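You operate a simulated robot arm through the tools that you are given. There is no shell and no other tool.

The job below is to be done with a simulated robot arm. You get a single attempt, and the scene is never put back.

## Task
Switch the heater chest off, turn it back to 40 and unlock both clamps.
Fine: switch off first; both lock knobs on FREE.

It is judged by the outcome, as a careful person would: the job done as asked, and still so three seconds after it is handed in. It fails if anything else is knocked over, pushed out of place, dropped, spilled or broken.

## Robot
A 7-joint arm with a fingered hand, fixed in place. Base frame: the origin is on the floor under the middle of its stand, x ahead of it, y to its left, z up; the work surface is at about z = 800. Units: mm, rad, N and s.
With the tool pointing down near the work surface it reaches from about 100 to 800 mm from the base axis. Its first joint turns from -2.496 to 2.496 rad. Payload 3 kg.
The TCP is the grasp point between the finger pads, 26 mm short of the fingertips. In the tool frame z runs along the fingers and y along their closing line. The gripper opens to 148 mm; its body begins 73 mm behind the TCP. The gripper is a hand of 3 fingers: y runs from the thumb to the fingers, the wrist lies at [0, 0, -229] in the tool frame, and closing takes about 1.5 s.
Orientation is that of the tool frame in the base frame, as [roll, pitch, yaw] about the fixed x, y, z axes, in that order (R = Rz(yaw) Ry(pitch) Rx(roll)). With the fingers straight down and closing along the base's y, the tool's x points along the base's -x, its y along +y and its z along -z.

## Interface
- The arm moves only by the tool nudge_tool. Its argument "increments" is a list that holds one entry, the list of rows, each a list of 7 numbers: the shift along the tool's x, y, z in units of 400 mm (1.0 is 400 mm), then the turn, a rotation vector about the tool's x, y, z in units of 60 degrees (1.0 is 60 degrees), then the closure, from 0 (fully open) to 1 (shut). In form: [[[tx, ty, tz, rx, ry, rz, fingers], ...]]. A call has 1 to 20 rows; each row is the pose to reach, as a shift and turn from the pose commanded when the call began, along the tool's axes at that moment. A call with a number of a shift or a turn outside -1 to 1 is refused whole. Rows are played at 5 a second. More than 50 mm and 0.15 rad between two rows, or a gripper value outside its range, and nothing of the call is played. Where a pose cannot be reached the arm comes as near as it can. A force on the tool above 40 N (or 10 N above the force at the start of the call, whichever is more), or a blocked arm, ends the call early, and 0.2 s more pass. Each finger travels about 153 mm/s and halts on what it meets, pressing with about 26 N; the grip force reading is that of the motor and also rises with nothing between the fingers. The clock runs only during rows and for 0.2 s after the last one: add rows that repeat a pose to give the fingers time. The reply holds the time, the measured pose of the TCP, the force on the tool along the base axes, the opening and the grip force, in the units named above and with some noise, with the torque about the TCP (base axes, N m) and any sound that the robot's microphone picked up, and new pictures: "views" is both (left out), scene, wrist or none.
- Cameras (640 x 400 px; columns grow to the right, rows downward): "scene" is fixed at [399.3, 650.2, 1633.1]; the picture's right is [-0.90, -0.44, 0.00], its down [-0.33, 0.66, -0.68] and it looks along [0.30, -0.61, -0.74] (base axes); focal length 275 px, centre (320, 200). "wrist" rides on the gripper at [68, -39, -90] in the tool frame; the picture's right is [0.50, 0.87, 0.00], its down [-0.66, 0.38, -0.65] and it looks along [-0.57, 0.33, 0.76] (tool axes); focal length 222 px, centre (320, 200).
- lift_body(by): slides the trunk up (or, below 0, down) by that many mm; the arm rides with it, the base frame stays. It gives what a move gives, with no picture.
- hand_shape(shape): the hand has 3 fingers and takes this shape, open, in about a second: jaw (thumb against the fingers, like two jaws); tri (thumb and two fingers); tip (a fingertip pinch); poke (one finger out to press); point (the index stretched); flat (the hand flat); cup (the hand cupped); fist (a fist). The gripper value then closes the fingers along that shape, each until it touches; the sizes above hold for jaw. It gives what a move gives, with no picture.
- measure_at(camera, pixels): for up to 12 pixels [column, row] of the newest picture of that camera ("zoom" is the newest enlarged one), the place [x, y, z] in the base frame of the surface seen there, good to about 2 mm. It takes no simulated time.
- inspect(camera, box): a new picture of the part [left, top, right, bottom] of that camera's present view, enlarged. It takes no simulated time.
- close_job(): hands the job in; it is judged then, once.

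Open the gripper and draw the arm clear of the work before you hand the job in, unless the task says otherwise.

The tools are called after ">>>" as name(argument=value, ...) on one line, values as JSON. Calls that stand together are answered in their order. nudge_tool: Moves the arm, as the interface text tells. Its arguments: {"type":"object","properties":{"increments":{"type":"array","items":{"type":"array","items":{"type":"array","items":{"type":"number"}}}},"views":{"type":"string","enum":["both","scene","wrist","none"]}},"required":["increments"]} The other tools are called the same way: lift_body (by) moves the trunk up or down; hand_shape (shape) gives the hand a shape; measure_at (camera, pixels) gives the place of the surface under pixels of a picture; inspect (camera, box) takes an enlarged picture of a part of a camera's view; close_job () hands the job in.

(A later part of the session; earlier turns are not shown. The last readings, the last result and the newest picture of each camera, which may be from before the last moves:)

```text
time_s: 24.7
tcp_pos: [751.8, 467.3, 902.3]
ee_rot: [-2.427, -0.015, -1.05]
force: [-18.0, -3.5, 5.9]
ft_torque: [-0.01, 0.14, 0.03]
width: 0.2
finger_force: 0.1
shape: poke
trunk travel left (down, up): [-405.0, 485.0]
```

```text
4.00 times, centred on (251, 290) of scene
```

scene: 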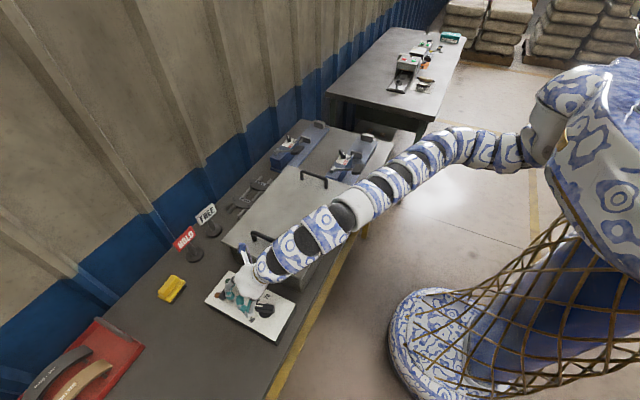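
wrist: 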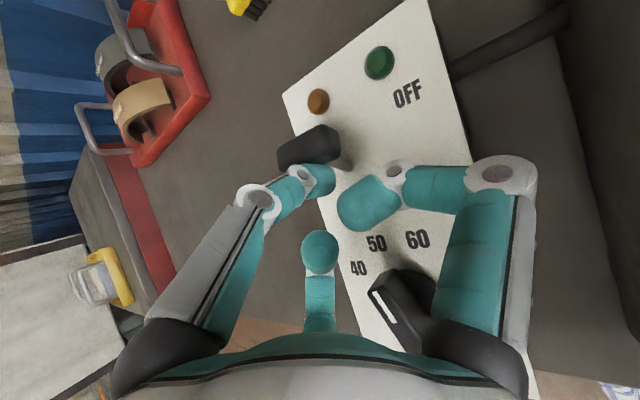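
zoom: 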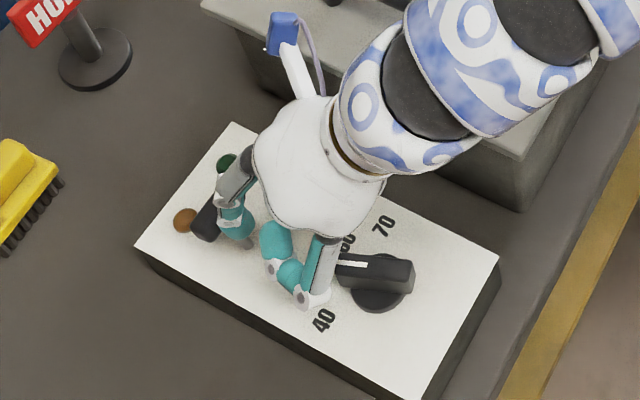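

Both lamps went dark and there is an 18 N reaction, so the switch is against its OFF stop. I'll back off 15 mm in -x and lift 60 mm, then check it stays OFF.

>>> nudge_tool(increments=[[[-0.0094, 0.0122, -0.0107, 0, 0, 0, 0], [-0.0187, 0.0244, -0.0214, 0, 0, 0, 0], [-0.0177, -0.0246, -0.0784, 0, 0, 0, 0], [-0.0167, -0.0736, -0.1354, 0, 0, 0, 0], [-0.0167, -0.0736, -0.1354, 0, 0, 0, 0]]], views="both")

>>> inspect(camera="scene", box=[195, 240, 307, 340])

```text
time_s: 25.9
tcp_pos: [742.4, 465.4, 961.8]
ee_rot: [-2.43, -0.013, -1.054]
force: [-0.1, 0.2, -0.4]
ft_torque: [-0.02, 0.0, 0.05]
width: 0.0
finger_force: 0.1
shape: poke
trunk travel left (down, up): [-405.0, 485.0]
```

scene: 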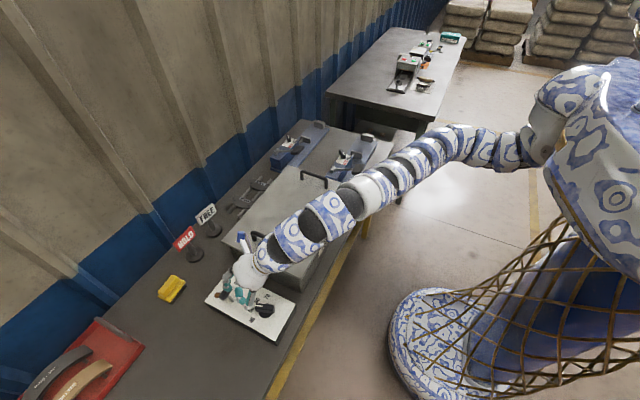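
wrist: 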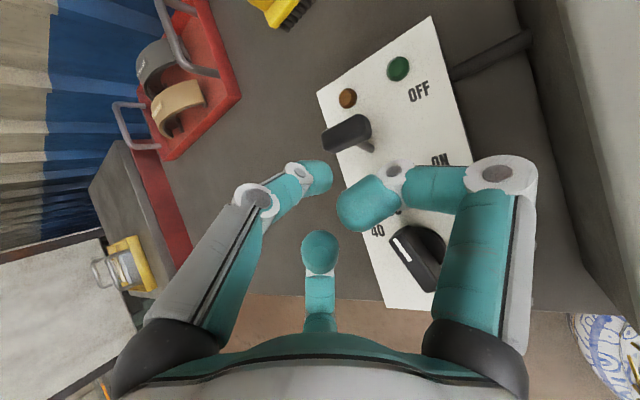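

```text
4.00 times, centred on (251, 290) of scene
```

zoom: 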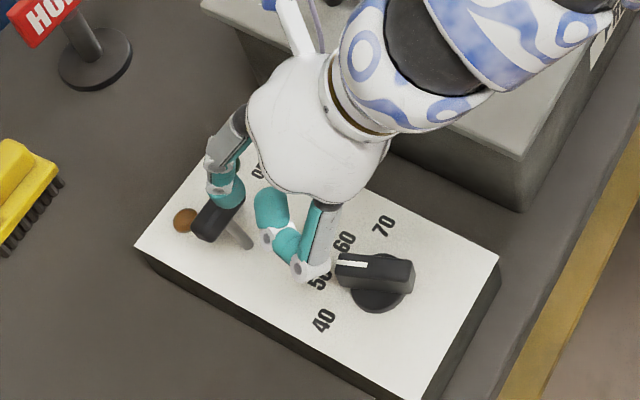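

Both lamps stay dark and the bat now leans to OFF. Next the dial: I'll zoom on it and measure its bar and skirt precisely.

>>> inspect(camera="scene", box=[265, 290, 307, 325])

>>> inspect(camera="scene", box=[240, 280, 304, 330])

>>> measure_at(camera="wrist", pixels=[[395, 240], [410, 260], [425, 285], [435, 270], [420, 245], [400, 230], [430, 230], [440, 250], [375, 232], [350, 130]])

```text
11.43 times, centred on (286, 308) of scene
```

zoom: 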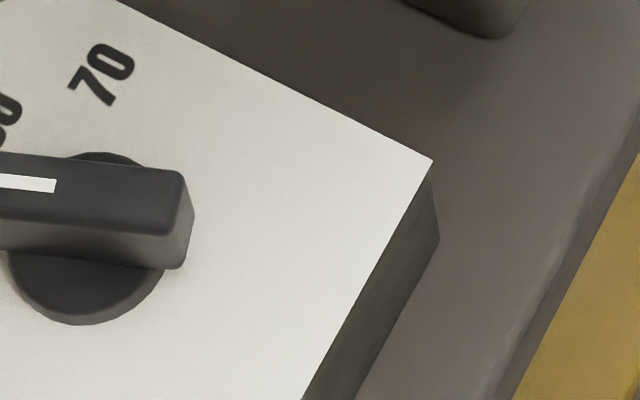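

```text
8.00 times, centred on (272, 305) of scene
```

zoom: 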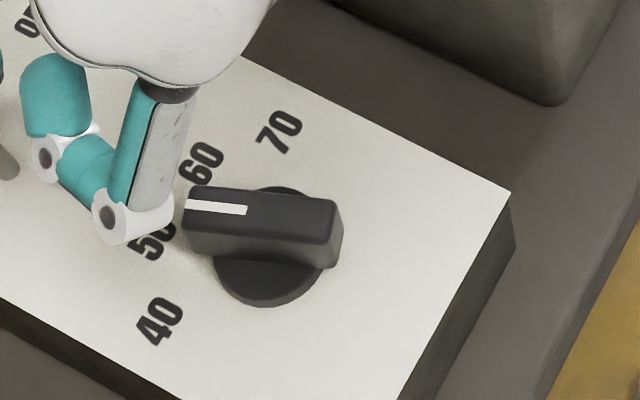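

```text
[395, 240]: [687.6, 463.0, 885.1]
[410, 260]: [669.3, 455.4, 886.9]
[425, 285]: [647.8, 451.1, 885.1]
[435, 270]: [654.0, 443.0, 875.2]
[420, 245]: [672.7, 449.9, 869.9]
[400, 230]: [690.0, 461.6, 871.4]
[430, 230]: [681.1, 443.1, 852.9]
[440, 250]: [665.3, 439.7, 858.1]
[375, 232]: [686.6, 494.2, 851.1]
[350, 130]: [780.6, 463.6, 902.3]
```

I'll measure the dial bar's top-face corners and line ends in the newest zoom.

>>> measure_at(camera="zoom", pixels=[[190, 206], [245, 210], [193, 190], [330, 202], [188, 222], [325, 236], [260, 215], [332, 220], [215, 270], [265, 305], [320, 275], [285, 188]])

```text
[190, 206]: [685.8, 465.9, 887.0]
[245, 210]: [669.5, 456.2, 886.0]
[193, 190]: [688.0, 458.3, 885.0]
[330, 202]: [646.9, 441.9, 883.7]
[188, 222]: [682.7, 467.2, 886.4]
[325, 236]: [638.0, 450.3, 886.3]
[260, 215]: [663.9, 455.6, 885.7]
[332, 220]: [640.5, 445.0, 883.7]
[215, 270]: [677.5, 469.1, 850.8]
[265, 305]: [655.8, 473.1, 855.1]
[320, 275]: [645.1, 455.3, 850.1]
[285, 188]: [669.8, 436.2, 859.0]
```

The dial bar is 49 mm long, centred at about (663.5,454.7) and pointing at ~21° (the 50 mark); 40 lies at ~61°. I'll move to the tail end of the bar at its +y side, reducing tilt to about 20° for more finger clearance, still high above everything.

>>> nudge_tool(increments=[[[-0.0315, 0.0336, -0.0295, -0.07, 0, 0, 0], [-0.063, 0.0672, -0.059, -0.14, 0, 0, 0], [-0.0945, 0.1008, -0.0885, -0.21, 0, 0, 0], [-0.126, 0.1344, -0.118, -0.28, 0, 0, 0], [-0.1575, 0.168, -0.1475, -0.35, 0, 0, 0], [-0.1575, 0.168, -0.1475, -0.35, 0, 0, 0]]], views="both")

>>> inspect(camera="scene", box=[220, 250, 332, 340])

```text
time_s: 27.3
tcp_pos: [632.7, 476.3, 960.3]
ee_rot: [-2.797, -0.015, -1.054]
force: [0.7, 0.5, 0.1]
ft_torque: [0.01, 0.0, 0.02]
width: 0.0
finger_force: 0.1
shape: poke
trunk travel left (down, up): [-405.0, 485.0]
```

scene: 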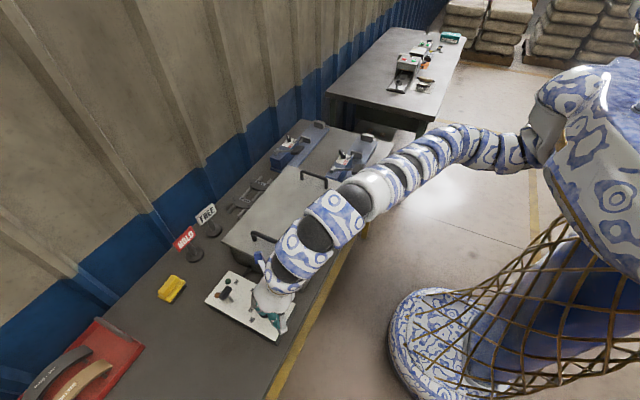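
wrist: 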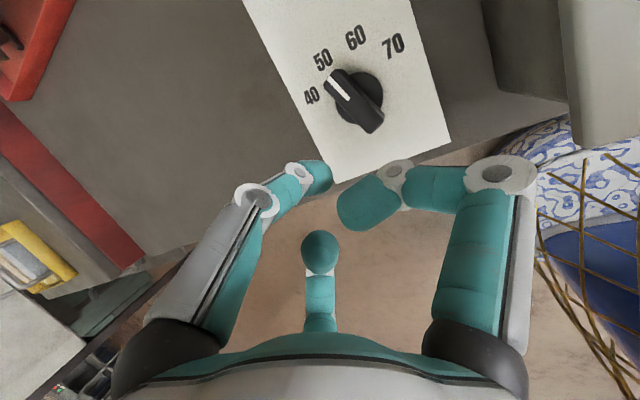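

```text
4.44 times, centred on (276, 295) of scene
```

zoom: 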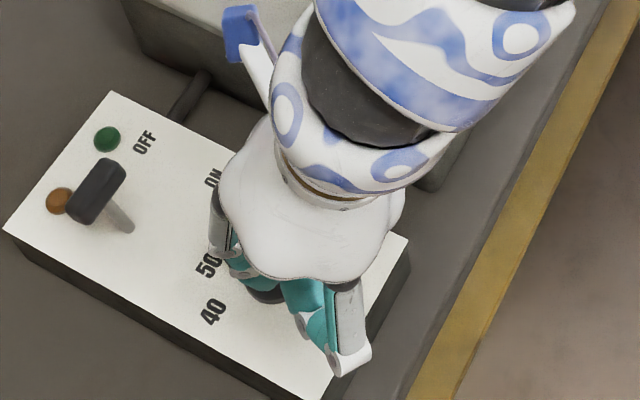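

The wrist camera now sees the dial and labels clearly. I'll measure the thumb tip and the curled fingers in this pose.

>>> measure_at(camera="wrist", pixels=[[325, 185], [320, 170], [310, 165], [350, 215], [345, 200], [320, 255], [395, 175], [495, 175], [330, 72], [345, 92], [380, 130], [360, 100]])

>>> measure_at(camera="zoom", pixels=[[240, 262], [235, 275], [300, 295], [325, 330], [335, 370], [345, 355], [310, 320], [265, 295]])

```text
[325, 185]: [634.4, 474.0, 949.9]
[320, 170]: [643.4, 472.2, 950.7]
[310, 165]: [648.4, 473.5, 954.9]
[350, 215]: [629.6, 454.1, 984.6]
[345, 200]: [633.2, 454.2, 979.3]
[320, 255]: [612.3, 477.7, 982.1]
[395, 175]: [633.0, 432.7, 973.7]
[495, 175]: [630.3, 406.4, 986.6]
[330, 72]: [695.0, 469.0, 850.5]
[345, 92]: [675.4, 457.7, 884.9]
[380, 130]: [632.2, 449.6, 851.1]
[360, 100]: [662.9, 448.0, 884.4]
```

```text
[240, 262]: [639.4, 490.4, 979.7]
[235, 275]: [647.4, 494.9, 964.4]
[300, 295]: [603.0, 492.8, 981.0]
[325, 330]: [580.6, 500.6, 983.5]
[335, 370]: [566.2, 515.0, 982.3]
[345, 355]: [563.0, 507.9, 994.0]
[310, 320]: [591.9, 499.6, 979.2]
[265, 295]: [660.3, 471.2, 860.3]
```

Tip centre is about (642,482) with bottom near z 941, and the curled fingers are at least 20 mm higher. I'll descend 73 mm beside the dial's tail (20 mm clear of the bar) to overlap the bar's height without touching the skirt.

>>> nudge_tool(increments=[[[-0.0013, 0.0165, 0.0426, 0, 0, 0, 0], [-0.0026, 0.0329, 0.0851, 0, 0, 0, 0], [-0.0039, 0.0494, 0.1277, 0, 0, 0, 0], [-0.0052, 0.0658, 0.1702, 0, 0, 0, 0], [-0.0052, 0.0658, 0.1702, 0, 0, 0, 0]]], views="both")

>>> inspect(camera="wrist", box=[240, 40, 480, 240])

```text
time_s: 28.5
tcp_pos: [628.8, 477.4, 888.8]
ee_rot: [-2.796, -0.013, -1.053]
force: [-0.2, 0.5, 0.2]
ft_torque: [-0.03, -0.01, -0.06]
width: 0.0
finger_force: 0.0
shape: poke
trunk travel left (down, up): [-405.0, 485.0]
```

scene: 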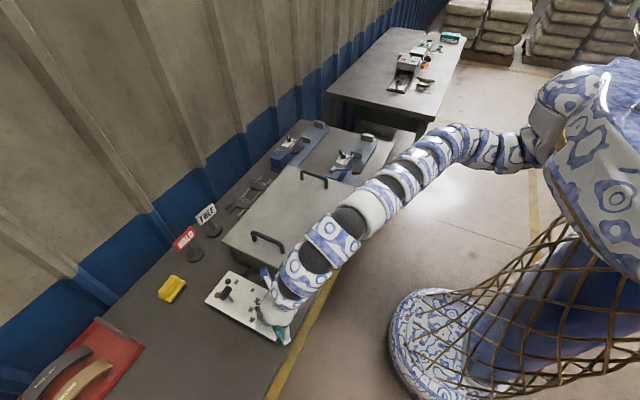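
wrist: 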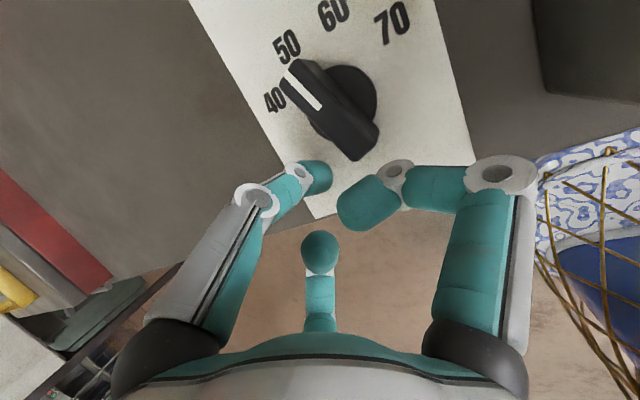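

```text
2.00 times, centred on (360, 140) of wrist
```

zoom: 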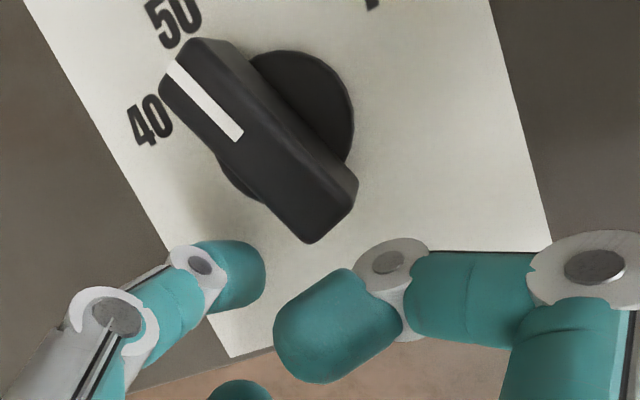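

The thumb tip (zoom 240,270) is left of the bar's tail (320,225). I'll measure both to set the push line.

>>> measure_at(camera="zoom", pixels=[[245, 275], [255, 255], [225, 245], [235, 300], [310, 240], [352, 205], [265, 210], [300, 210], [195, 55], [165, 90], [340, 320], [370, 300]])

```text
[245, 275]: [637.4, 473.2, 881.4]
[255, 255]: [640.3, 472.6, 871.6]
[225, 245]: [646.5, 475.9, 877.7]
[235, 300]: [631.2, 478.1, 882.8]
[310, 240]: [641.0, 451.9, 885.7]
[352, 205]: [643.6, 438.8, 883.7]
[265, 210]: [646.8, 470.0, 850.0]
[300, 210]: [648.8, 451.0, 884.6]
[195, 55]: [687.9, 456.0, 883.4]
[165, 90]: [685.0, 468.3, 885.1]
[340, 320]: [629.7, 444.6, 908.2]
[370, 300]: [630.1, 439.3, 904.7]
```

Tip's -y face is at y≈473 and the tail's side is at y≈452 there. I'll push 26 mm in -y slowly, which should turn the dial roughly a quarter to half of the needed 40°, then look.

>>> nudge_tool(increments=[[[0.0094, 0.0051, -0.0017, 0, 0, 0, 0], [0.0188, 0.0102, -0.0034, 0, 0, 0, 0], [0.0283, 0.0153, -0.005, 0, 0, 0, 0], [0.0377, 0.0203, -0.0067, 0, 0, 0, 0], [0.0471, 0.0254, -0.0084, 0, 0, 0, 0], [0.0565, 0.0305, -0.0101, 0, 0, 0, 0], [0.0565, 0.0305, -0.0101, 0, 0, 0, 0]]], views="wrist")

>>> inspect(camera="wrist", box=[240, 0, 480, 200])

```text
time_s: 30.1
tcp_pos: [630.2, 451.6, 888.8]
ee_rot: [-2.797, -0.014, -1.051]
force: [0.6, 0.7, -0.3]
ft_torque: [-0.01, 0.01, -0.04]
width: 0.0
finger_force: 0.2
shape: poke
trunk travel left (down, up): [-405.0, 485.0]
```

wrist: 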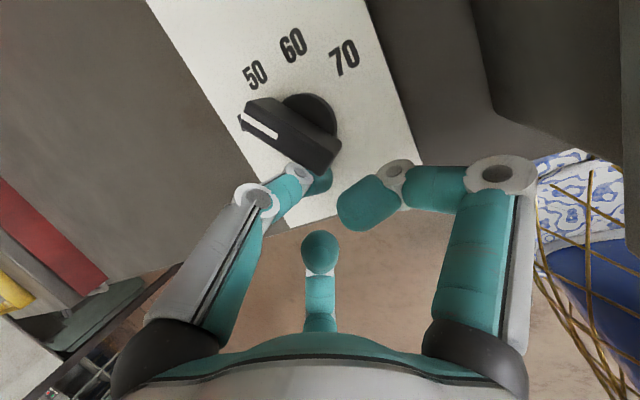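

```text
2.00 times, centred on (360, 100) of wrist
```

zoom: 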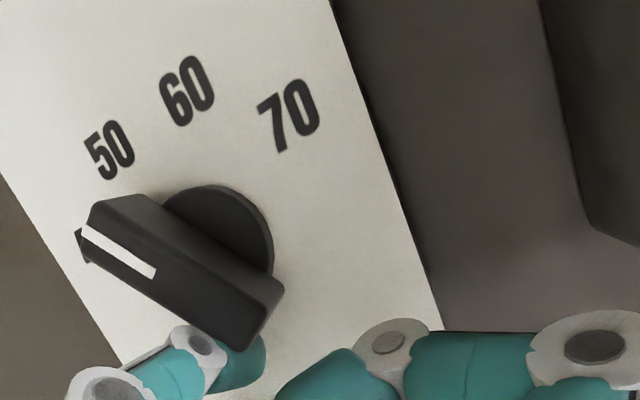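

The dial has turned; I'll measure its bar line to compute the present angle.

>>> measure_at(camera="zoom", pixels=[[88, 232], [150, 273], [100, 205], [280, 290], [238, 345], [95, 258], [185, 270], [120, 252], [250, 320], [262, 310], [105, 240], [200, 290]])

```text
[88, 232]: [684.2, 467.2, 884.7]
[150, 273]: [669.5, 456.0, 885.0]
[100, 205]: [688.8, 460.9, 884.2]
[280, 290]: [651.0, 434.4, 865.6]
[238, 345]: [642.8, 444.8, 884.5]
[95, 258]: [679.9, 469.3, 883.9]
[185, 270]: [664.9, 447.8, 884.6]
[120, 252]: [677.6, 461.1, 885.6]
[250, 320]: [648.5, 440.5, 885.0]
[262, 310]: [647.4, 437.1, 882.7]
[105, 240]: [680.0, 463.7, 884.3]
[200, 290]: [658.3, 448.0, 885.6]
```

The dial is at about 35°, needing ~61°. I'll push another 9 mm in -y and re-measure.

>>> nudge_tool(increments=[[[0.0065, 0.0035, -0.0012, 0, 0, 0, 0], [0.013, 0.007, -0.0023, 0, 0, 0, 0], [0.0196, 0.0106, -0.0035, 0, 0, 0, 0], [0.0196, 0.0106, -0.0035, 0, 0, 0, 0]]], views="wrist")

>>> inspect(camera="wrist", box=[200, 0, 440, 200])

```text
time_s: 31.1
tcp_pos: [633.3, 446.9, 888.2]
ee_rot: [-2.799, -0.016, -1.054]
force: [-0.6, 0.2, -0.2]
ft_torque: [-0.01, -0.01, 0.0]
width: 0.0
finger_force: 0.0
shape: poke
out of reach, approached as far as the arm can: row 3, 4
trunk travel left (down, up): [-405.0, 485.0]
```

wrist: 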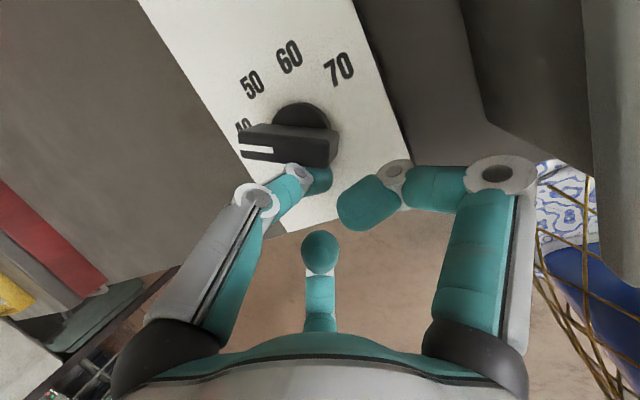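

```text
2.00 times, centred on (320, 100) of wrist
```

zoom: 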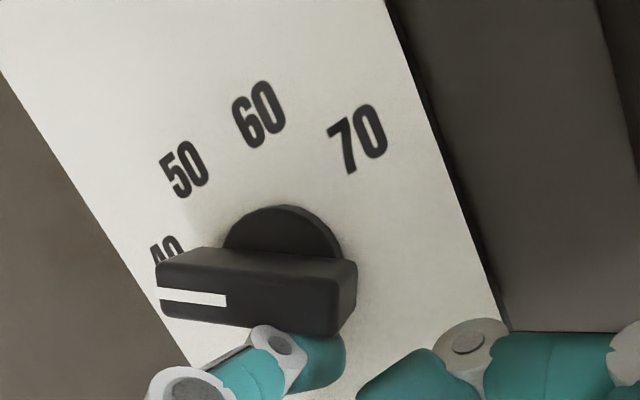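

The dial turned noticeably, possibly snapping into a detent; I'll measure its angle now.

>>> measure_at(camera="zoom", pixels=[[165, 295], [222, 300], [165, 272], [168, 315], [335, 275], [325, 325], [345, 290], [250, 290], [200, 275], [200, 310], [165, 245], [300, 300]])

>>> inspect(camera="scene", box=[220, 270, 308, 340])

```text
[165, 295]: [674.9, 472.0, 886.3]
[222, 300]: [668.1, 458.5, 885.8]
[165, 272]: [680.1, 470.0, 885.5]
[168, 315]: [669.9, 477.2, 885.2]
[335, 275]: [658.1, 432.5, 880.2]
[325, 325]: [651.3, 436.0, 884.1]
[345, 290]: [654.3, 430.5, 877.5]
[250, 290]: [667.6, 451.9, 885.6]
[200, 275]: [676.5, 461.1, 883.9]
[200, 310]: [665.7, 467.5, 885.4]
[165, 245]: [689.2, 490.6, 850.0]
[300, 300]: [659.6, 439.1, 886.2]
```

```text
5.71 times, centred on (264, 305) of scene
```

zoom: 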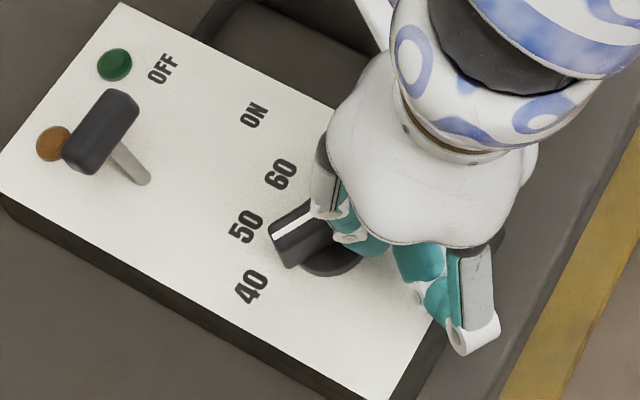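

The bar now reads ~62°, which matches the 40 mark (~61°), apparently in a detent. I'll back off +y and lift clear, then verify from both cameras.

>>> nudge_tool(increments=[[[-0.0272, -0.0147, 0.0049, 0, 0, 0, 0], [-0.0544, -0.0293, 0.0097, 0, 0, 0, 0], [-0.0534, -0.0518, -0.053, 0, 0, 0, 0], [-0.0524, -0.0744, -0.116, 0, 0, 0, 0], [-0.0514, -0.0969, -0.1785, 0, 0, 0, 0], [-0.0514, -0.0969, -0.1785, 0, 0, 0, 0]]], views="both")

>>> inspect(camera="wrist", box=[200, 0, 440, 200])

```text
time_s: 32.5
tcp_pos: [635.1, 473.2, 968.6]
ee_rot: [-2.797, -0.015, -1.053]
force: [0.2, 0.0, 0.4]
ft_torque: [0.01, -0.03, 0.01]
width: 0.0
finger_force: 0.1
shape: poke
trunk travel left (down, up): [-405.0, 485.0]
```

scene: 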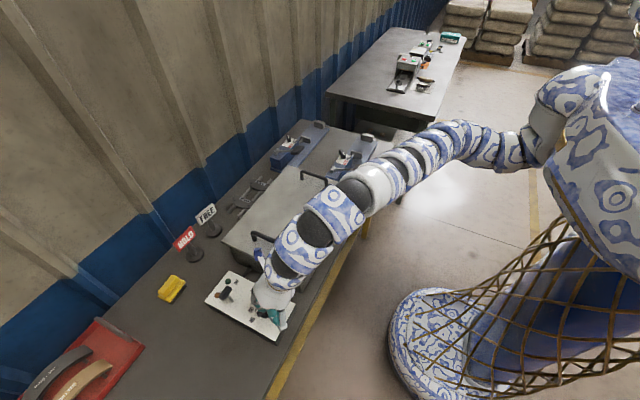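
wrist: 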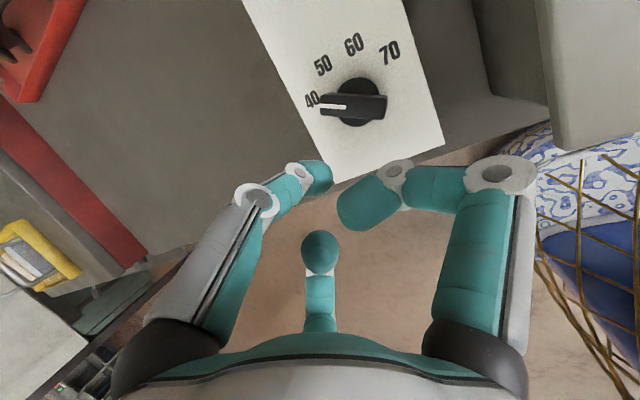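

```text
2.00 times, centred on (320, 100) of wrist
```

zoom: 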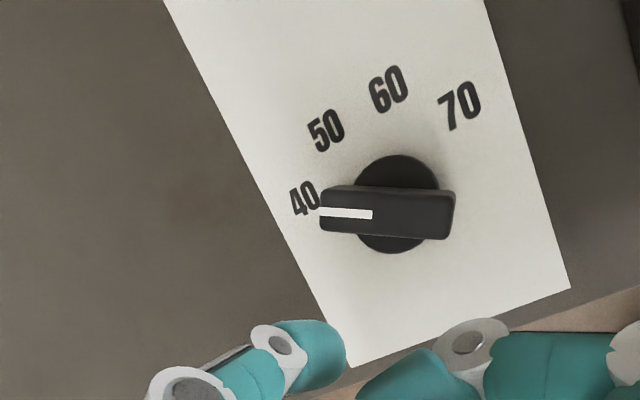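

Dial visibly points at 40. I'll measure its line precisely to confirm the angle.

>>> measure_at(camera="zoom", pixels=[[325, 210], [368, 214], [325, 195], [325, 228], [450, 195], [445, 235], [390, 210], [305, 198], [327, 130], [450, 215]])

```text
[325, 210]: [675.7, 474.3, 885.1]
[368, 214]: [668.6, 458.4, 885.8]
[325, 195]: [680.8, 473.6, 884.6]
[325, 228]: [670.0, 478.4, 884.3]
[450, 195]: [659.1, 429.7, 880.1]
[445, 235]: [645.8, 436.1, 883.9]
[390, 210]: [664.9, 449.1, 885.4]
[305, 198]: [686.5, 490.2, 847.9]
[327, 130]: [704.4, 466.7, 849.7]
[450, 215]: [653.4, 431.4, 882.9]
```

Dial confirmed on 40 (bar ~62° versus label ~60°). Now to the clamps: I'll raise the trunk 170 mm for clearance over the lid handles, then travel toward -y while returning the tool to vertical.

>>> lift_body(by=170)

>>> nudge_tool(increments=[[[0.0959, 0.0381, -0.0122, -0.041, 0, 0, 0], [0.1918, 0.0763, -0.0245, -0.082, 0, 0, 0], [0.2876, 0.1144, -0.0367, -0.123, 0, 0, 0], [0.3835, 0.1525, -0.049, -0.164, 0, 0, 0], [0.4794, 0.1906, -0.0612, -0.205, 0, 0, 0], [0.5753, 0.2288, -0.0735, -0.246, 0, 0, 0], [0.6711, 0.2669, -0.0857, -0.287, 0, 0, 0], [0.767, 0.305, -0.098, -0.328, 0, 0, 0]]], views="scene")

```text
time_s: 34.4
tcp_pos: [634.1, 471.0, 1137.5]
ee_rot: [-2.797, -0.014, -1.051]
force: [0.6, 0.2, 0.8]
ft_torque: [0.04, 0.02, 0.02]
width: 0.2
finger_force: 0.1
shape: poke
trunk travel left (down, up): [-575.0, 315.0]
```

```text
time_s: 36.2
tcp_pos: [766.4, 136.0, 1085.9]
ee_rot: [-3.14, -0.011, -1.052]
force: [1.7, -2.0, -0.4]
ft_torque: [0.31, 0.17, -0.03]
width: 0.0
finger_force: 0.1
shape: poke
out of reach, approached as far as the arm can: row 3, 4, 5, 6, 7, 8
trunk travel left (down, up): [-575.0, 315.0]
```

scene: 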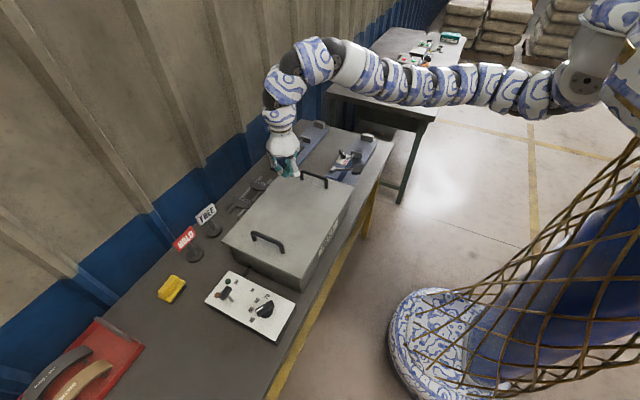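

The arm hit an inner limit and ended at (766,136,1086), still clear above the lid handle. I'll measure the arm's links to understand its elbow posture before choosing a route.

>>> measure_at(camera="scene", pixels=[[585, 90], [560, 95], [520, 90], [480, 90], [440, 88], [400, 82], [365, 70], [345, 62], [315, 62], [285, 85], [280, 115], [283, 140]])

>>> nudge_tool(increments=[[[0, 0, 0, 0, 0, 0, 0]]], views="wrist")

```text
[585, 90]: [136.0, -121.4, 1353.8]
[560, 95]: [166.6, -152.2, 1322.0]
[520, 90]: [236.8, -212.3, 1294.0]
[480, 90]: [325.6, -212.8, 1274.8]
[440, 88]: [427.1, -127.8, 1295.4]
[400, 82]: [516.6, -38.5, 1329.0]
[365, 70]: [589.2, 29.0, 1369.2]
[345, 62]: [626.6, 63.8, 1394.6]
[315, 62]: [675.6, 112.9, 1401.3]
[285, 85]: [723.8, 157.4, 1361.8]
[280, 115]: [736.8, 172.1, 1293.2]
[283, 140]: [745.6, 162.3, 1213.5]
```

```text
time_s: 36.6
tcp_pos: [765.1, 136.6, 1086.5]
ee_rot: [-3.14, -0.012, -1.054]
force: [0.3, -0.9, -0.2]
ft_torque: [0.05, 0.03, 0.0]
width: 0.0
finger_force: 0.0
shape: poke
trunk travel left (down, up): [-575.0, 315.0]
```

wrist: 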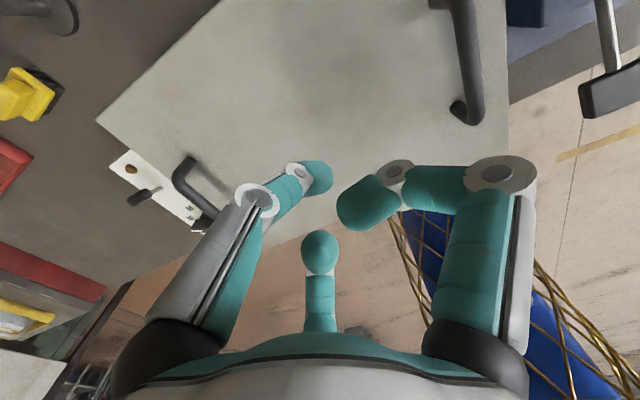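

The elbow sits low with the forearm sloping up, so the wrist bend limits inward reach. I'll move outward to around (850,-130), similar to the starting posture, keeping height.

>>> nudge_tool(increments=[[[0.0976, 0.0205, -0.0071, 0, 0, 0, 0], [0.1953, 0.041, -0.0143, 0, 0, 0, 0], [0.2929, 0.0615, -0.0214, 0, 0, 0, 0], [0.3906, 0.082, -0.0286, 0, 0, 0, 0], [0.4882, 0.1025, -0.0357, 0, 0, 0, 0], [0.5859, 0.123, -0.0429, 0, 0, 0, 0], [0.6835, 0.1435, -0.05, 0, 0, 0, 0]]], views="none")

>>> lift_body(by=110)

>>> nudge_tool(increments=[[[0, 0, 0, 0, 0, 0, 0]]], views="scene")

```text
time_s: 38.2
tcp_pos: [817.6, -37.9, 1109.1]
ee_rot: [3.128, -0.021, -1.128]
force: [0.6, 0.5, 0.3]
ft_torque: [0.04, 0.06, 0.0]
width: 0.1
finger_force: 0.0
shape: poke
out of reach, approached as far as the arm can: row 2, 4, 5, 6, 7
trunk travel left (down, up): [-575.0, 315.0]
```

```text
time_s: 39.6
tcp_pos: [817.4, -36.6, 1220.6]
ee_rot: [3.128, -0.024, -1.127]
force: [-0.6, 1.1, 0.3]
ft_torque: [-0.01, -0.01, 0.0]
width: 0.1
finger_force: 0.0
shape: poke
trunk travel left (down, up): [-685.0, 205.0]
```

```text
time_s: 40.0
tcp_pos: [817.6, -36.9, 1219.3]
ee_rot: [3.128, -0.021, -1.127]
force: [0.1, -0.7, 0.1]
ft_torque: [0.02, 0.01, 0.02]
width: 0.0
finger_force: 0.0
shape: poke
trunk travel left (down, up): [-685.0, 205.0]
```

scene: 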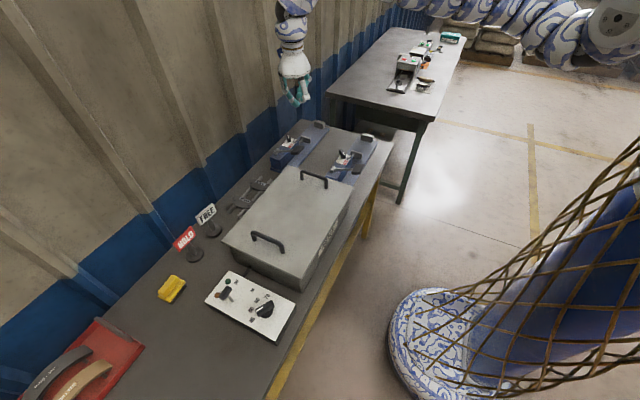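

The yaw slipped to -65°, so the wrist-roll joint is at its limit for this direction. I'll yaw the tool back about 50° (to roughly -115°), which also keeps the curled fingers away from the clamp lever.

>>> nudge_tool(increments=[[[0, 0, 0, 0, 0, 0.12, 0], [0, 0, 0, 0, 0, 0.24, 0], [0, 0, 0, 0, 0, 0.36, 0], [0, 0, 0, 0, 0, 0.48, 0], [0, 0, 0, 0, 0, 0.6, 0], [0, 0, 0, 0, 0, 0.72, 0], [0, 0, 0, 0, 0, 0.84, 0], [0, 0, 0, 0, 0, 0.84, 0]]], views="both")

```text
time_s: 41.8
tcp_pos: [817.6, -36.4, 1220.2]
ee_rot: [-3.134, -0.028, -2.008]
force: [0.4, 0.2, -0.2]
ft_torque: [0.02, -0.04, 0.0]
width: 0.2
finger_force: 0.0
shape: poke
trunk travel left (down, up): [-685.0, 205.0]
```

scene: 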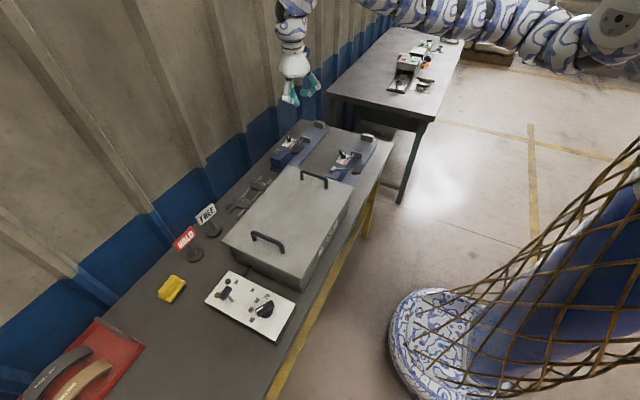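
wrist: 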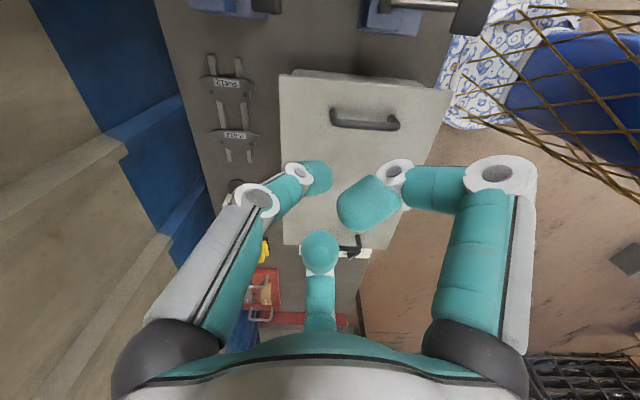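

Yaw is -115° with no limit reported. Before approaching, I'll measure both lock knobs more precisely with tight zooms.

>>> inspect(camera="scene", box=[278, 128, 302, 143])

>>> measure_at(camera="zoom", pixels=[[250, 130], [300, 130], [320, 230], [290, 260], [310, 200], [280, 180], [330, 290], [270, 200], [400, 330], [500, 200], [340, 200], [290, 150]])

>>> inspect(camera="scene", box=[336, 145, 368, 165])

```text
16.00 times, centred on (290, 136) of scene
```

zoom: 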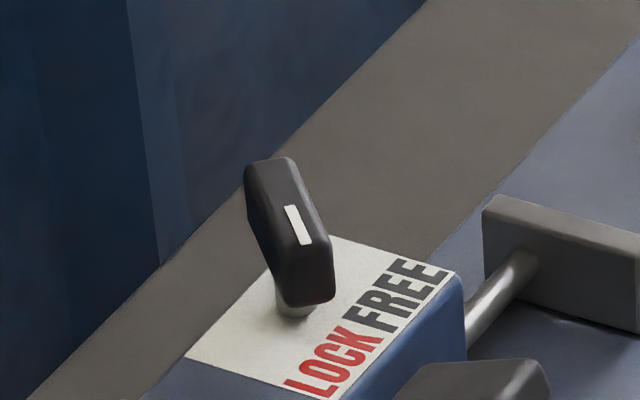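

```text
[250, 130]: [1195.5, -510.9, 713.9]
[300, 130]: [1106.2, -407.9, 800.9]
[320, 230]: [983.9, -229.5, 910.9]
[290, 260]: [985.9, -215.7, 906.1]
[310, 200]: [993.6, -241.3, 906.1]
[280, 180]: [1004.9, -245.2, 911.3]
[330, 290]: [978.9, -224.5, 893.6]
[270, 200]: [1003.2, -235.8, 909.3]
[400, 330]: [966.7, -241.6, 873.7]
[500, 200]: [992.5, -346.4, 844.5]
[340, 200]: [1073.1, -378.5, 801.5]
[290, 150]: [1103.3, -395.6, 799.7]
```

```text
16.00 times, centred on (352, 155) of scene
```

zoom: 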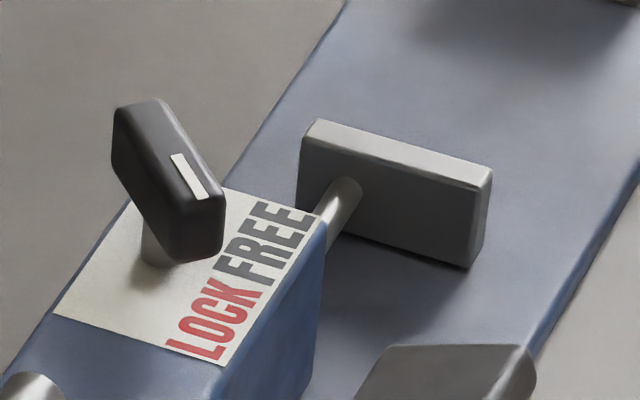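

I'll measure the near knob's bar corners, stem and labels in this zoom.

>>> measure_at(camera="zoom", pixels=[[122, 112], [158, 102], [220, 195], [182, 205], [175, 158], [202, 196], [155, 255], [218, 240], [180, 255], [212, 318], [265, 242], [140, 160]])

>>> inspect(camera="scene", box=[278, 128, 302, 143])

>>> measure_at(camera="zoom", pixels=[[252, 170], [288, 162], [328, 236], [290, 245], [290, 208], [305, 242], [295, 310], [330, 285], [290, 295], [325, 370], [395, 295], [265, 185]])

```text
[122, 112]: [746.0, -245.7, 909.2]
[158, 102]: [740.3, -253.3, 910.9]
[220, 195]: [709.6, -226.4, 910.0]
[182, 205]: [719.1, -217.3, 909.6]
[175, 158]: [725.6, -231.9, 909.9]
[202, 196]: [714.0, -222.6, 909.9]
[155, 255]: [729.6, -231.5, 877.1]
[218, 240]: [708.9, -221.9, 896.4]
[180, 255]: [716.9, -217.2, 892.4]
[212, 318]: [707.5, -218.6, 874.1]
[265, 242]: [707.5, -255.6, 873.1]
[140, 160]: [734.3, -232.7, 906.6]
```

```text
16.00 times, centred on (290, 136) of scene
```

zoom: 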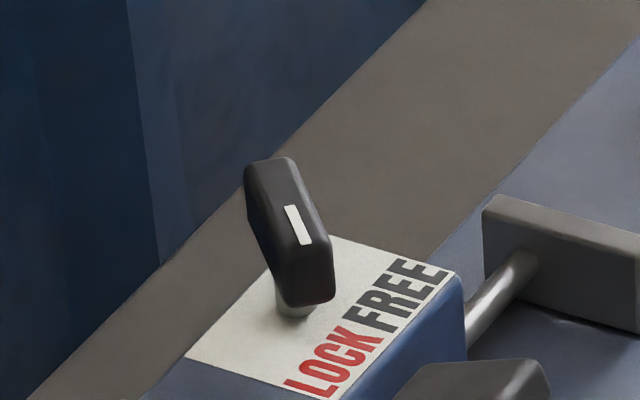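

```text
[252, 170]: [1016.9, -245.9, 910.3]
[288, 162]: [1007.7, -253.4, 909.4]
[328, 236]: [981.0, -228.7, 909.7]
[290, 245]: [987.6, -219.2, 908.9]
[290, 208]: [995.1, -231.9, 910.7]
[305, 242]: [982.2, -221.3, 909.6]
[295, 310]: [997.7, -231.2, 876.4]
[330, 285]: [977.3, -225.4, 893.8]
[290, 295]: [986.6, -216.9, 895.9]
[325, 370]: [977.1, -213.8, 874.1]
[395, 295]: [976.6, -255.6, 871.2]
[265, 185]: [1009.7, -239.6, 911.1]
```

Near knob centre is (728.7,-235.7), far (998.3,-236.5), bars 40 mm long at ~136°, z 890–910; FREE lies at ~224°. I'll test in the air whether closing the poke shape gives the pushing finger more clearance.

>>> nudge_tool(increments=[[[0, 0, 0, 0, 0, 0, 0.5], [0, 0, 0, 0, 0, 0, 1.0], [0, 0, 0, 0, 0, 0, 1.0], [0, 0, 0, 0, 0, 0, 1.0], [0, 0, 0, 0, 0, 0, 1.0], [0, 0, 0, 0, 0, 0, 1.0], [0, 0, 0, 0, 0, 0, 1.0]]], views="both")

>>> inspect(camera="scene", box=[260, 30, 340, 120])

```text
time_s: 43.4
tcp_pos: [817.7, -37.9, 1219.9]
ee_rot: [-3.133, -0.023, -2.008]
force: [0.0, -0.2, -0.9]
ft_torque: [0.0, -0.02, 0.0]
width: 0.0
finger_force: 25.9
shape: jaw
trunk travel left (down, up): [-685.0, 205.0]
```

scene: 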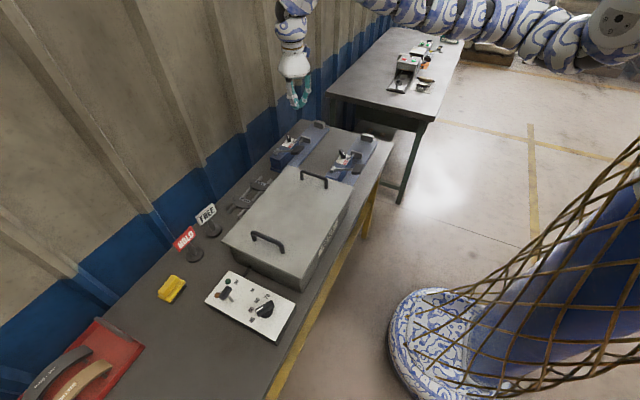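
wrist: 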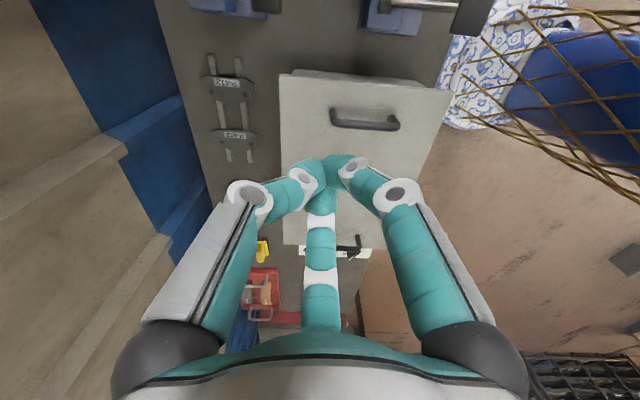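

```text
4.44 times, centred on (300, 75) of scene
```

zoom: 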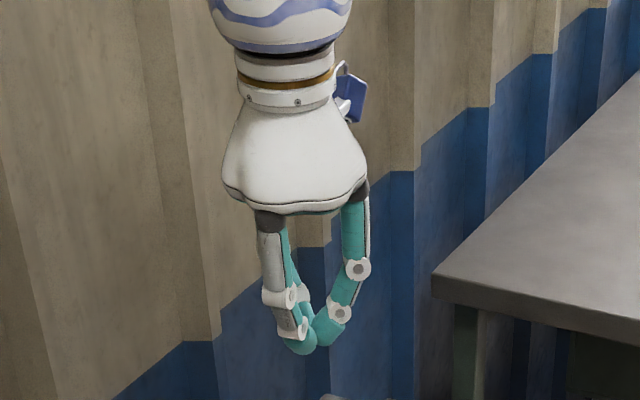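

Closing reverts to a jaw bundle, so I'll go back to the open poke shape. Then I'll move above the far knob's +y side while tilting the tool 24° outward for reach.

>>> hand_shape(shape="poke")

>>> nudge_tool(increments=[[[0.0308, -0.0935, 0.0015, 0.0604, -0.0282, 0, 0], [0.0616, -0.187, 0.003, 0.1208, -0.0564, 0, 0], [0.0924, -0.2805, 0.0045, 0.1812, -0.0846, 0, 0], [0.1232, -0.374, 0.006, 0.2416, -0.1128, 0, 0], [0.154, -0.4675, 0.0075, 0.302, -0.141, 0, 0], [0.1848, -0.561, 0.009, 0.3624, -0.1692, 0, 0], [0.1848, -0.561, 0.009, 0.3624, -0.1692, 0, 0]]], views="both")

```text
time_s: 44.3
tcp_pos: [818.0, -36.0, 1219.6]
ee_rot: [-3.133, -0.024, -2.008]
force: [-0.1, -0.8, 0.0]
ft_torque: [0.01, -0.01, 0.03]
width: 0.3
finger_force: 0.0
shape: poke
trunk travel left (down, up): [-685.0, 205.0]
```

```text
time_s: 45.9
tcp_pos: [988.2, -197.9, 1221.9]
ee_rot: [-2.749, 0.149, -1.971]
force: [0.1, -0.9, -0.5]
ft_torque: [0.01, 0.01, -0.01]
width: 0.0
finger_force: 0.0
shape: poke
trunk travel left (down, up): [-685.0, 205.0]
```

scene: 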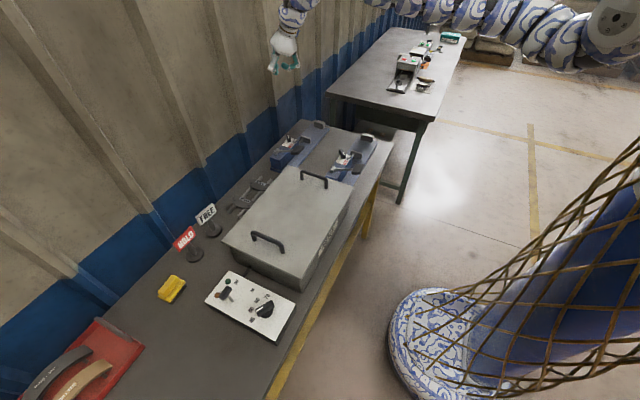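
wrist: 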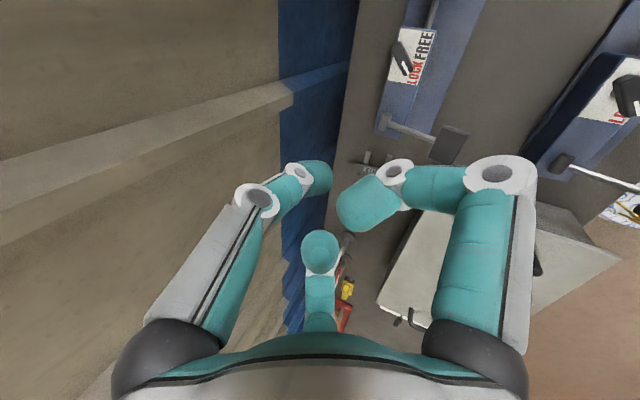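

The pose was reached exactly and the far knob is visible at wrist (403,58). I'll lower the trunk 240 mm, leaving the tip about 50 mm above the knob, and check positions.

>>> lift_body(by=-240)

>>> nudge_tool(increments=[[[0, 0, 0, 0, 0, 0, 0]]], views="both")

>>> inspect(camera="scene", box=[245, 80, 335, 180])

```text
time_s: 48.4
tcp_pos: [987.5, -198.4, 981.0]
ee_rot: [-2.75, 0.149, -1.972]
force: [-0.1, -0.5, -0.1]
ft_torque: [-0.02, -0.04, -0.01]
width: 0.0
finger_force: 0.0
shape: poke
trunk travel left (down, up): [-445.0, 445.0]
```

```text
time_s: 48.8
tcp_pos: [989.1, -198.8, 980.9]
ee_rot: [-2.751, 0.15, -1.972]
force: [-1.0, -0.8, 0.2]
ft_torque: [-0.04, -0.01, -0.03]
width: 0.0
finger_force: 0.0
shape: poke
trunk travel left (down, up): [-445.0, 445.0]
```

scene: 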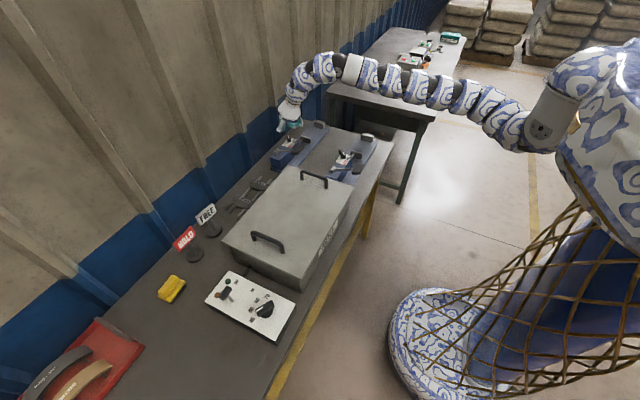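
wrist: 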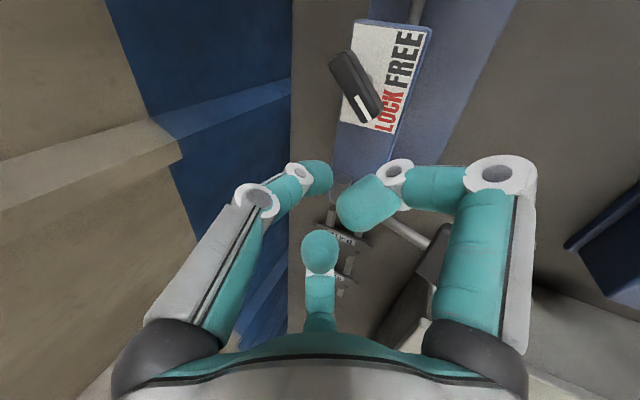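

```text
4.00 times, centred on (290, 130) of scene
```

zoom: 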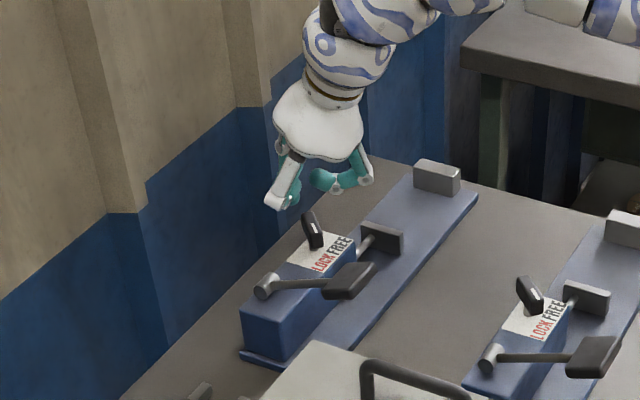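

The wrist view shows the far knob at (360,85) pointing to LOCK and the thumb tip at (320,178). I'll measure the tip, curled fingers, knob and lever positions.

>>> measure_at(camera="wrist", pixels=[[325, 185], [318, 165], [330, 175], [355, 215], [365, 195], [320, 250], [395, 172], [495, 172], [340, 65], [372, 112], [440, 250], [405, 235]])

>>> measure_at(camera="zoom", pixels=[[293, 200], [285, 205], [275, 200], [320, 180], [335, 185], [350, 180], [370, 178], [345, 285], [360, 270], [330, 290]])

```text
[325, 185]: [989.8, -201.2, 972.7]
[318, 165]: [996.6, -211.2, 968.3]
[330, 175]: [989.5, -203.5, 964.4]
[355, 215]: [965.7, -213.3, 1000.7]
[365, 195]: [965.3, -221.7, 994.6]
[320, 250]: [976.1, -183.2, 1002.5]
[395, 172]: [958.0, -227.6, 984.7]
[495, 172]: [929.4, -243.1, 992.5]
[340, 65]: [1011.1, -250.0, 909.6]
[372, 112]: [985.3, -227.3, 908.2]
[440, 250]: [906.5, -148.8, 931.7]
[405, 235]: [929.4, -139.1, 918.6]
```

```text
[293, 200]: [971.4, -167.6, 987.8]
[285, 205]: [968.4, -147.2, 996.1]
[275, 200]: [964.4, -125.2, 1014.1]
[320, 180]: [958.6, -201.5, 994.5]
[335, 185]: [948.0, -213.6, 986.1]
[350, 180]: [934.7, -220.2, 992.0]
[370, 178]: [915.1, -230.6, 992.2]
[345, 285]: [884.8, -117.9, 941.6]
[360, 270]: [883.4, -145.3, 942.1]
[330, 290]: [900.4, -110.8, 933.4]
```

Tip centre is about (997,-201) with bottom near 962; curled fingers are 16–20 mm higher and everything clears the lever (shaft at y≈-139, paddle edge y≈-149). I'll descend 72 mm beside the knob.

>>> nudge_tool(increments=[[[0.0067, 0.017, 0.0411, 0, 0, 0, 0], [0.0134, 0.034, 0.0823, 0, 0, 0, 0], [0.02, 0.051, 0.1234, 0, 0, 0, 0], [0.0267, 0.068, 0.1645, 0, 0, 0, 0], [0.0267, 0.068, 0.1645, 0, 0, 0, 0]]], views="both")

>>> inspect(camera="wrist", box=[260, 0, 500, 200])

>>> inspect(camera="scene", box=[255, 90, 335, 180])

```text
time_s: 50.0
tcp_pos: [987.5, -197.5, 909.2]
ee_rot: [-2.75, 0.148, -1.972]
force: [-0.7, 0.2, 0.6]
ft_torque: [0.01, 0.01, 0.0]
width: 0.0
finger_force: 0.1
shape: poke
trunk travel left (down, up): [-445.0, 445.0]
```

scene: 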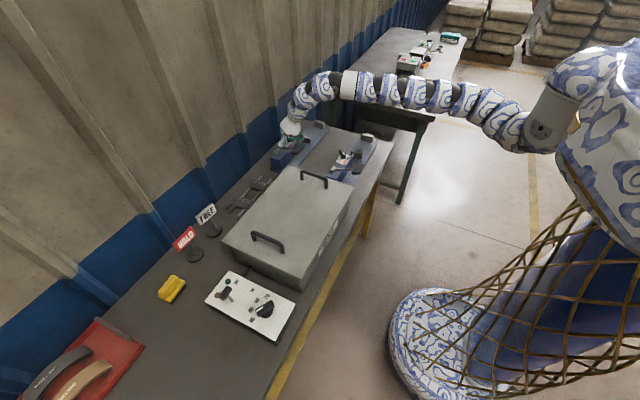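
wrist: 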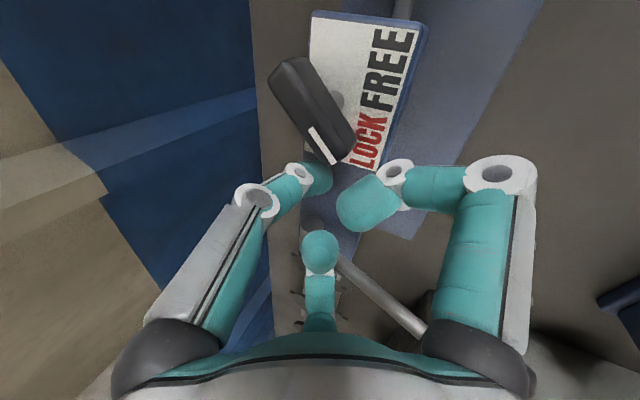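

```text
2.00 times, centred on (380, 100) of wrist
```

zoom: 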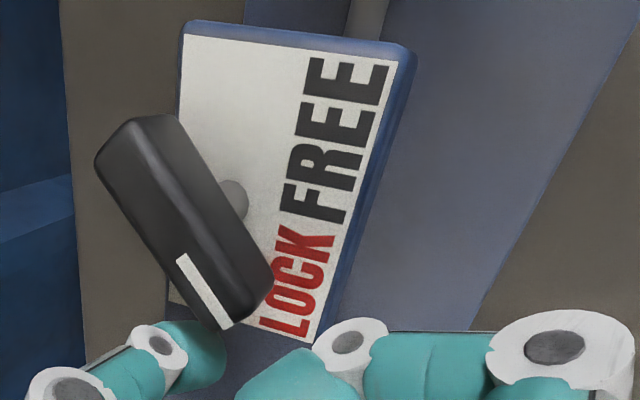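

```text
4.44 times, centred on (295, 135) of scene
```

zoom: 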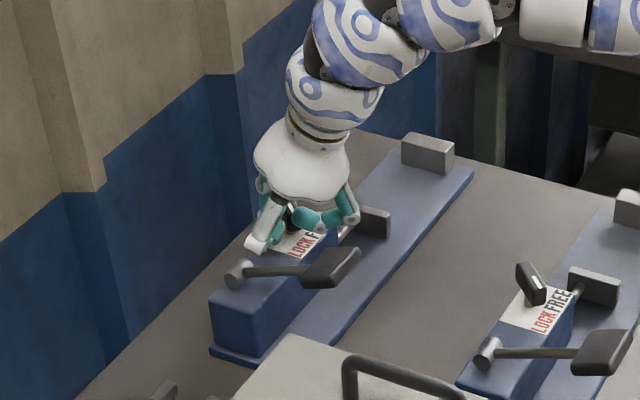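

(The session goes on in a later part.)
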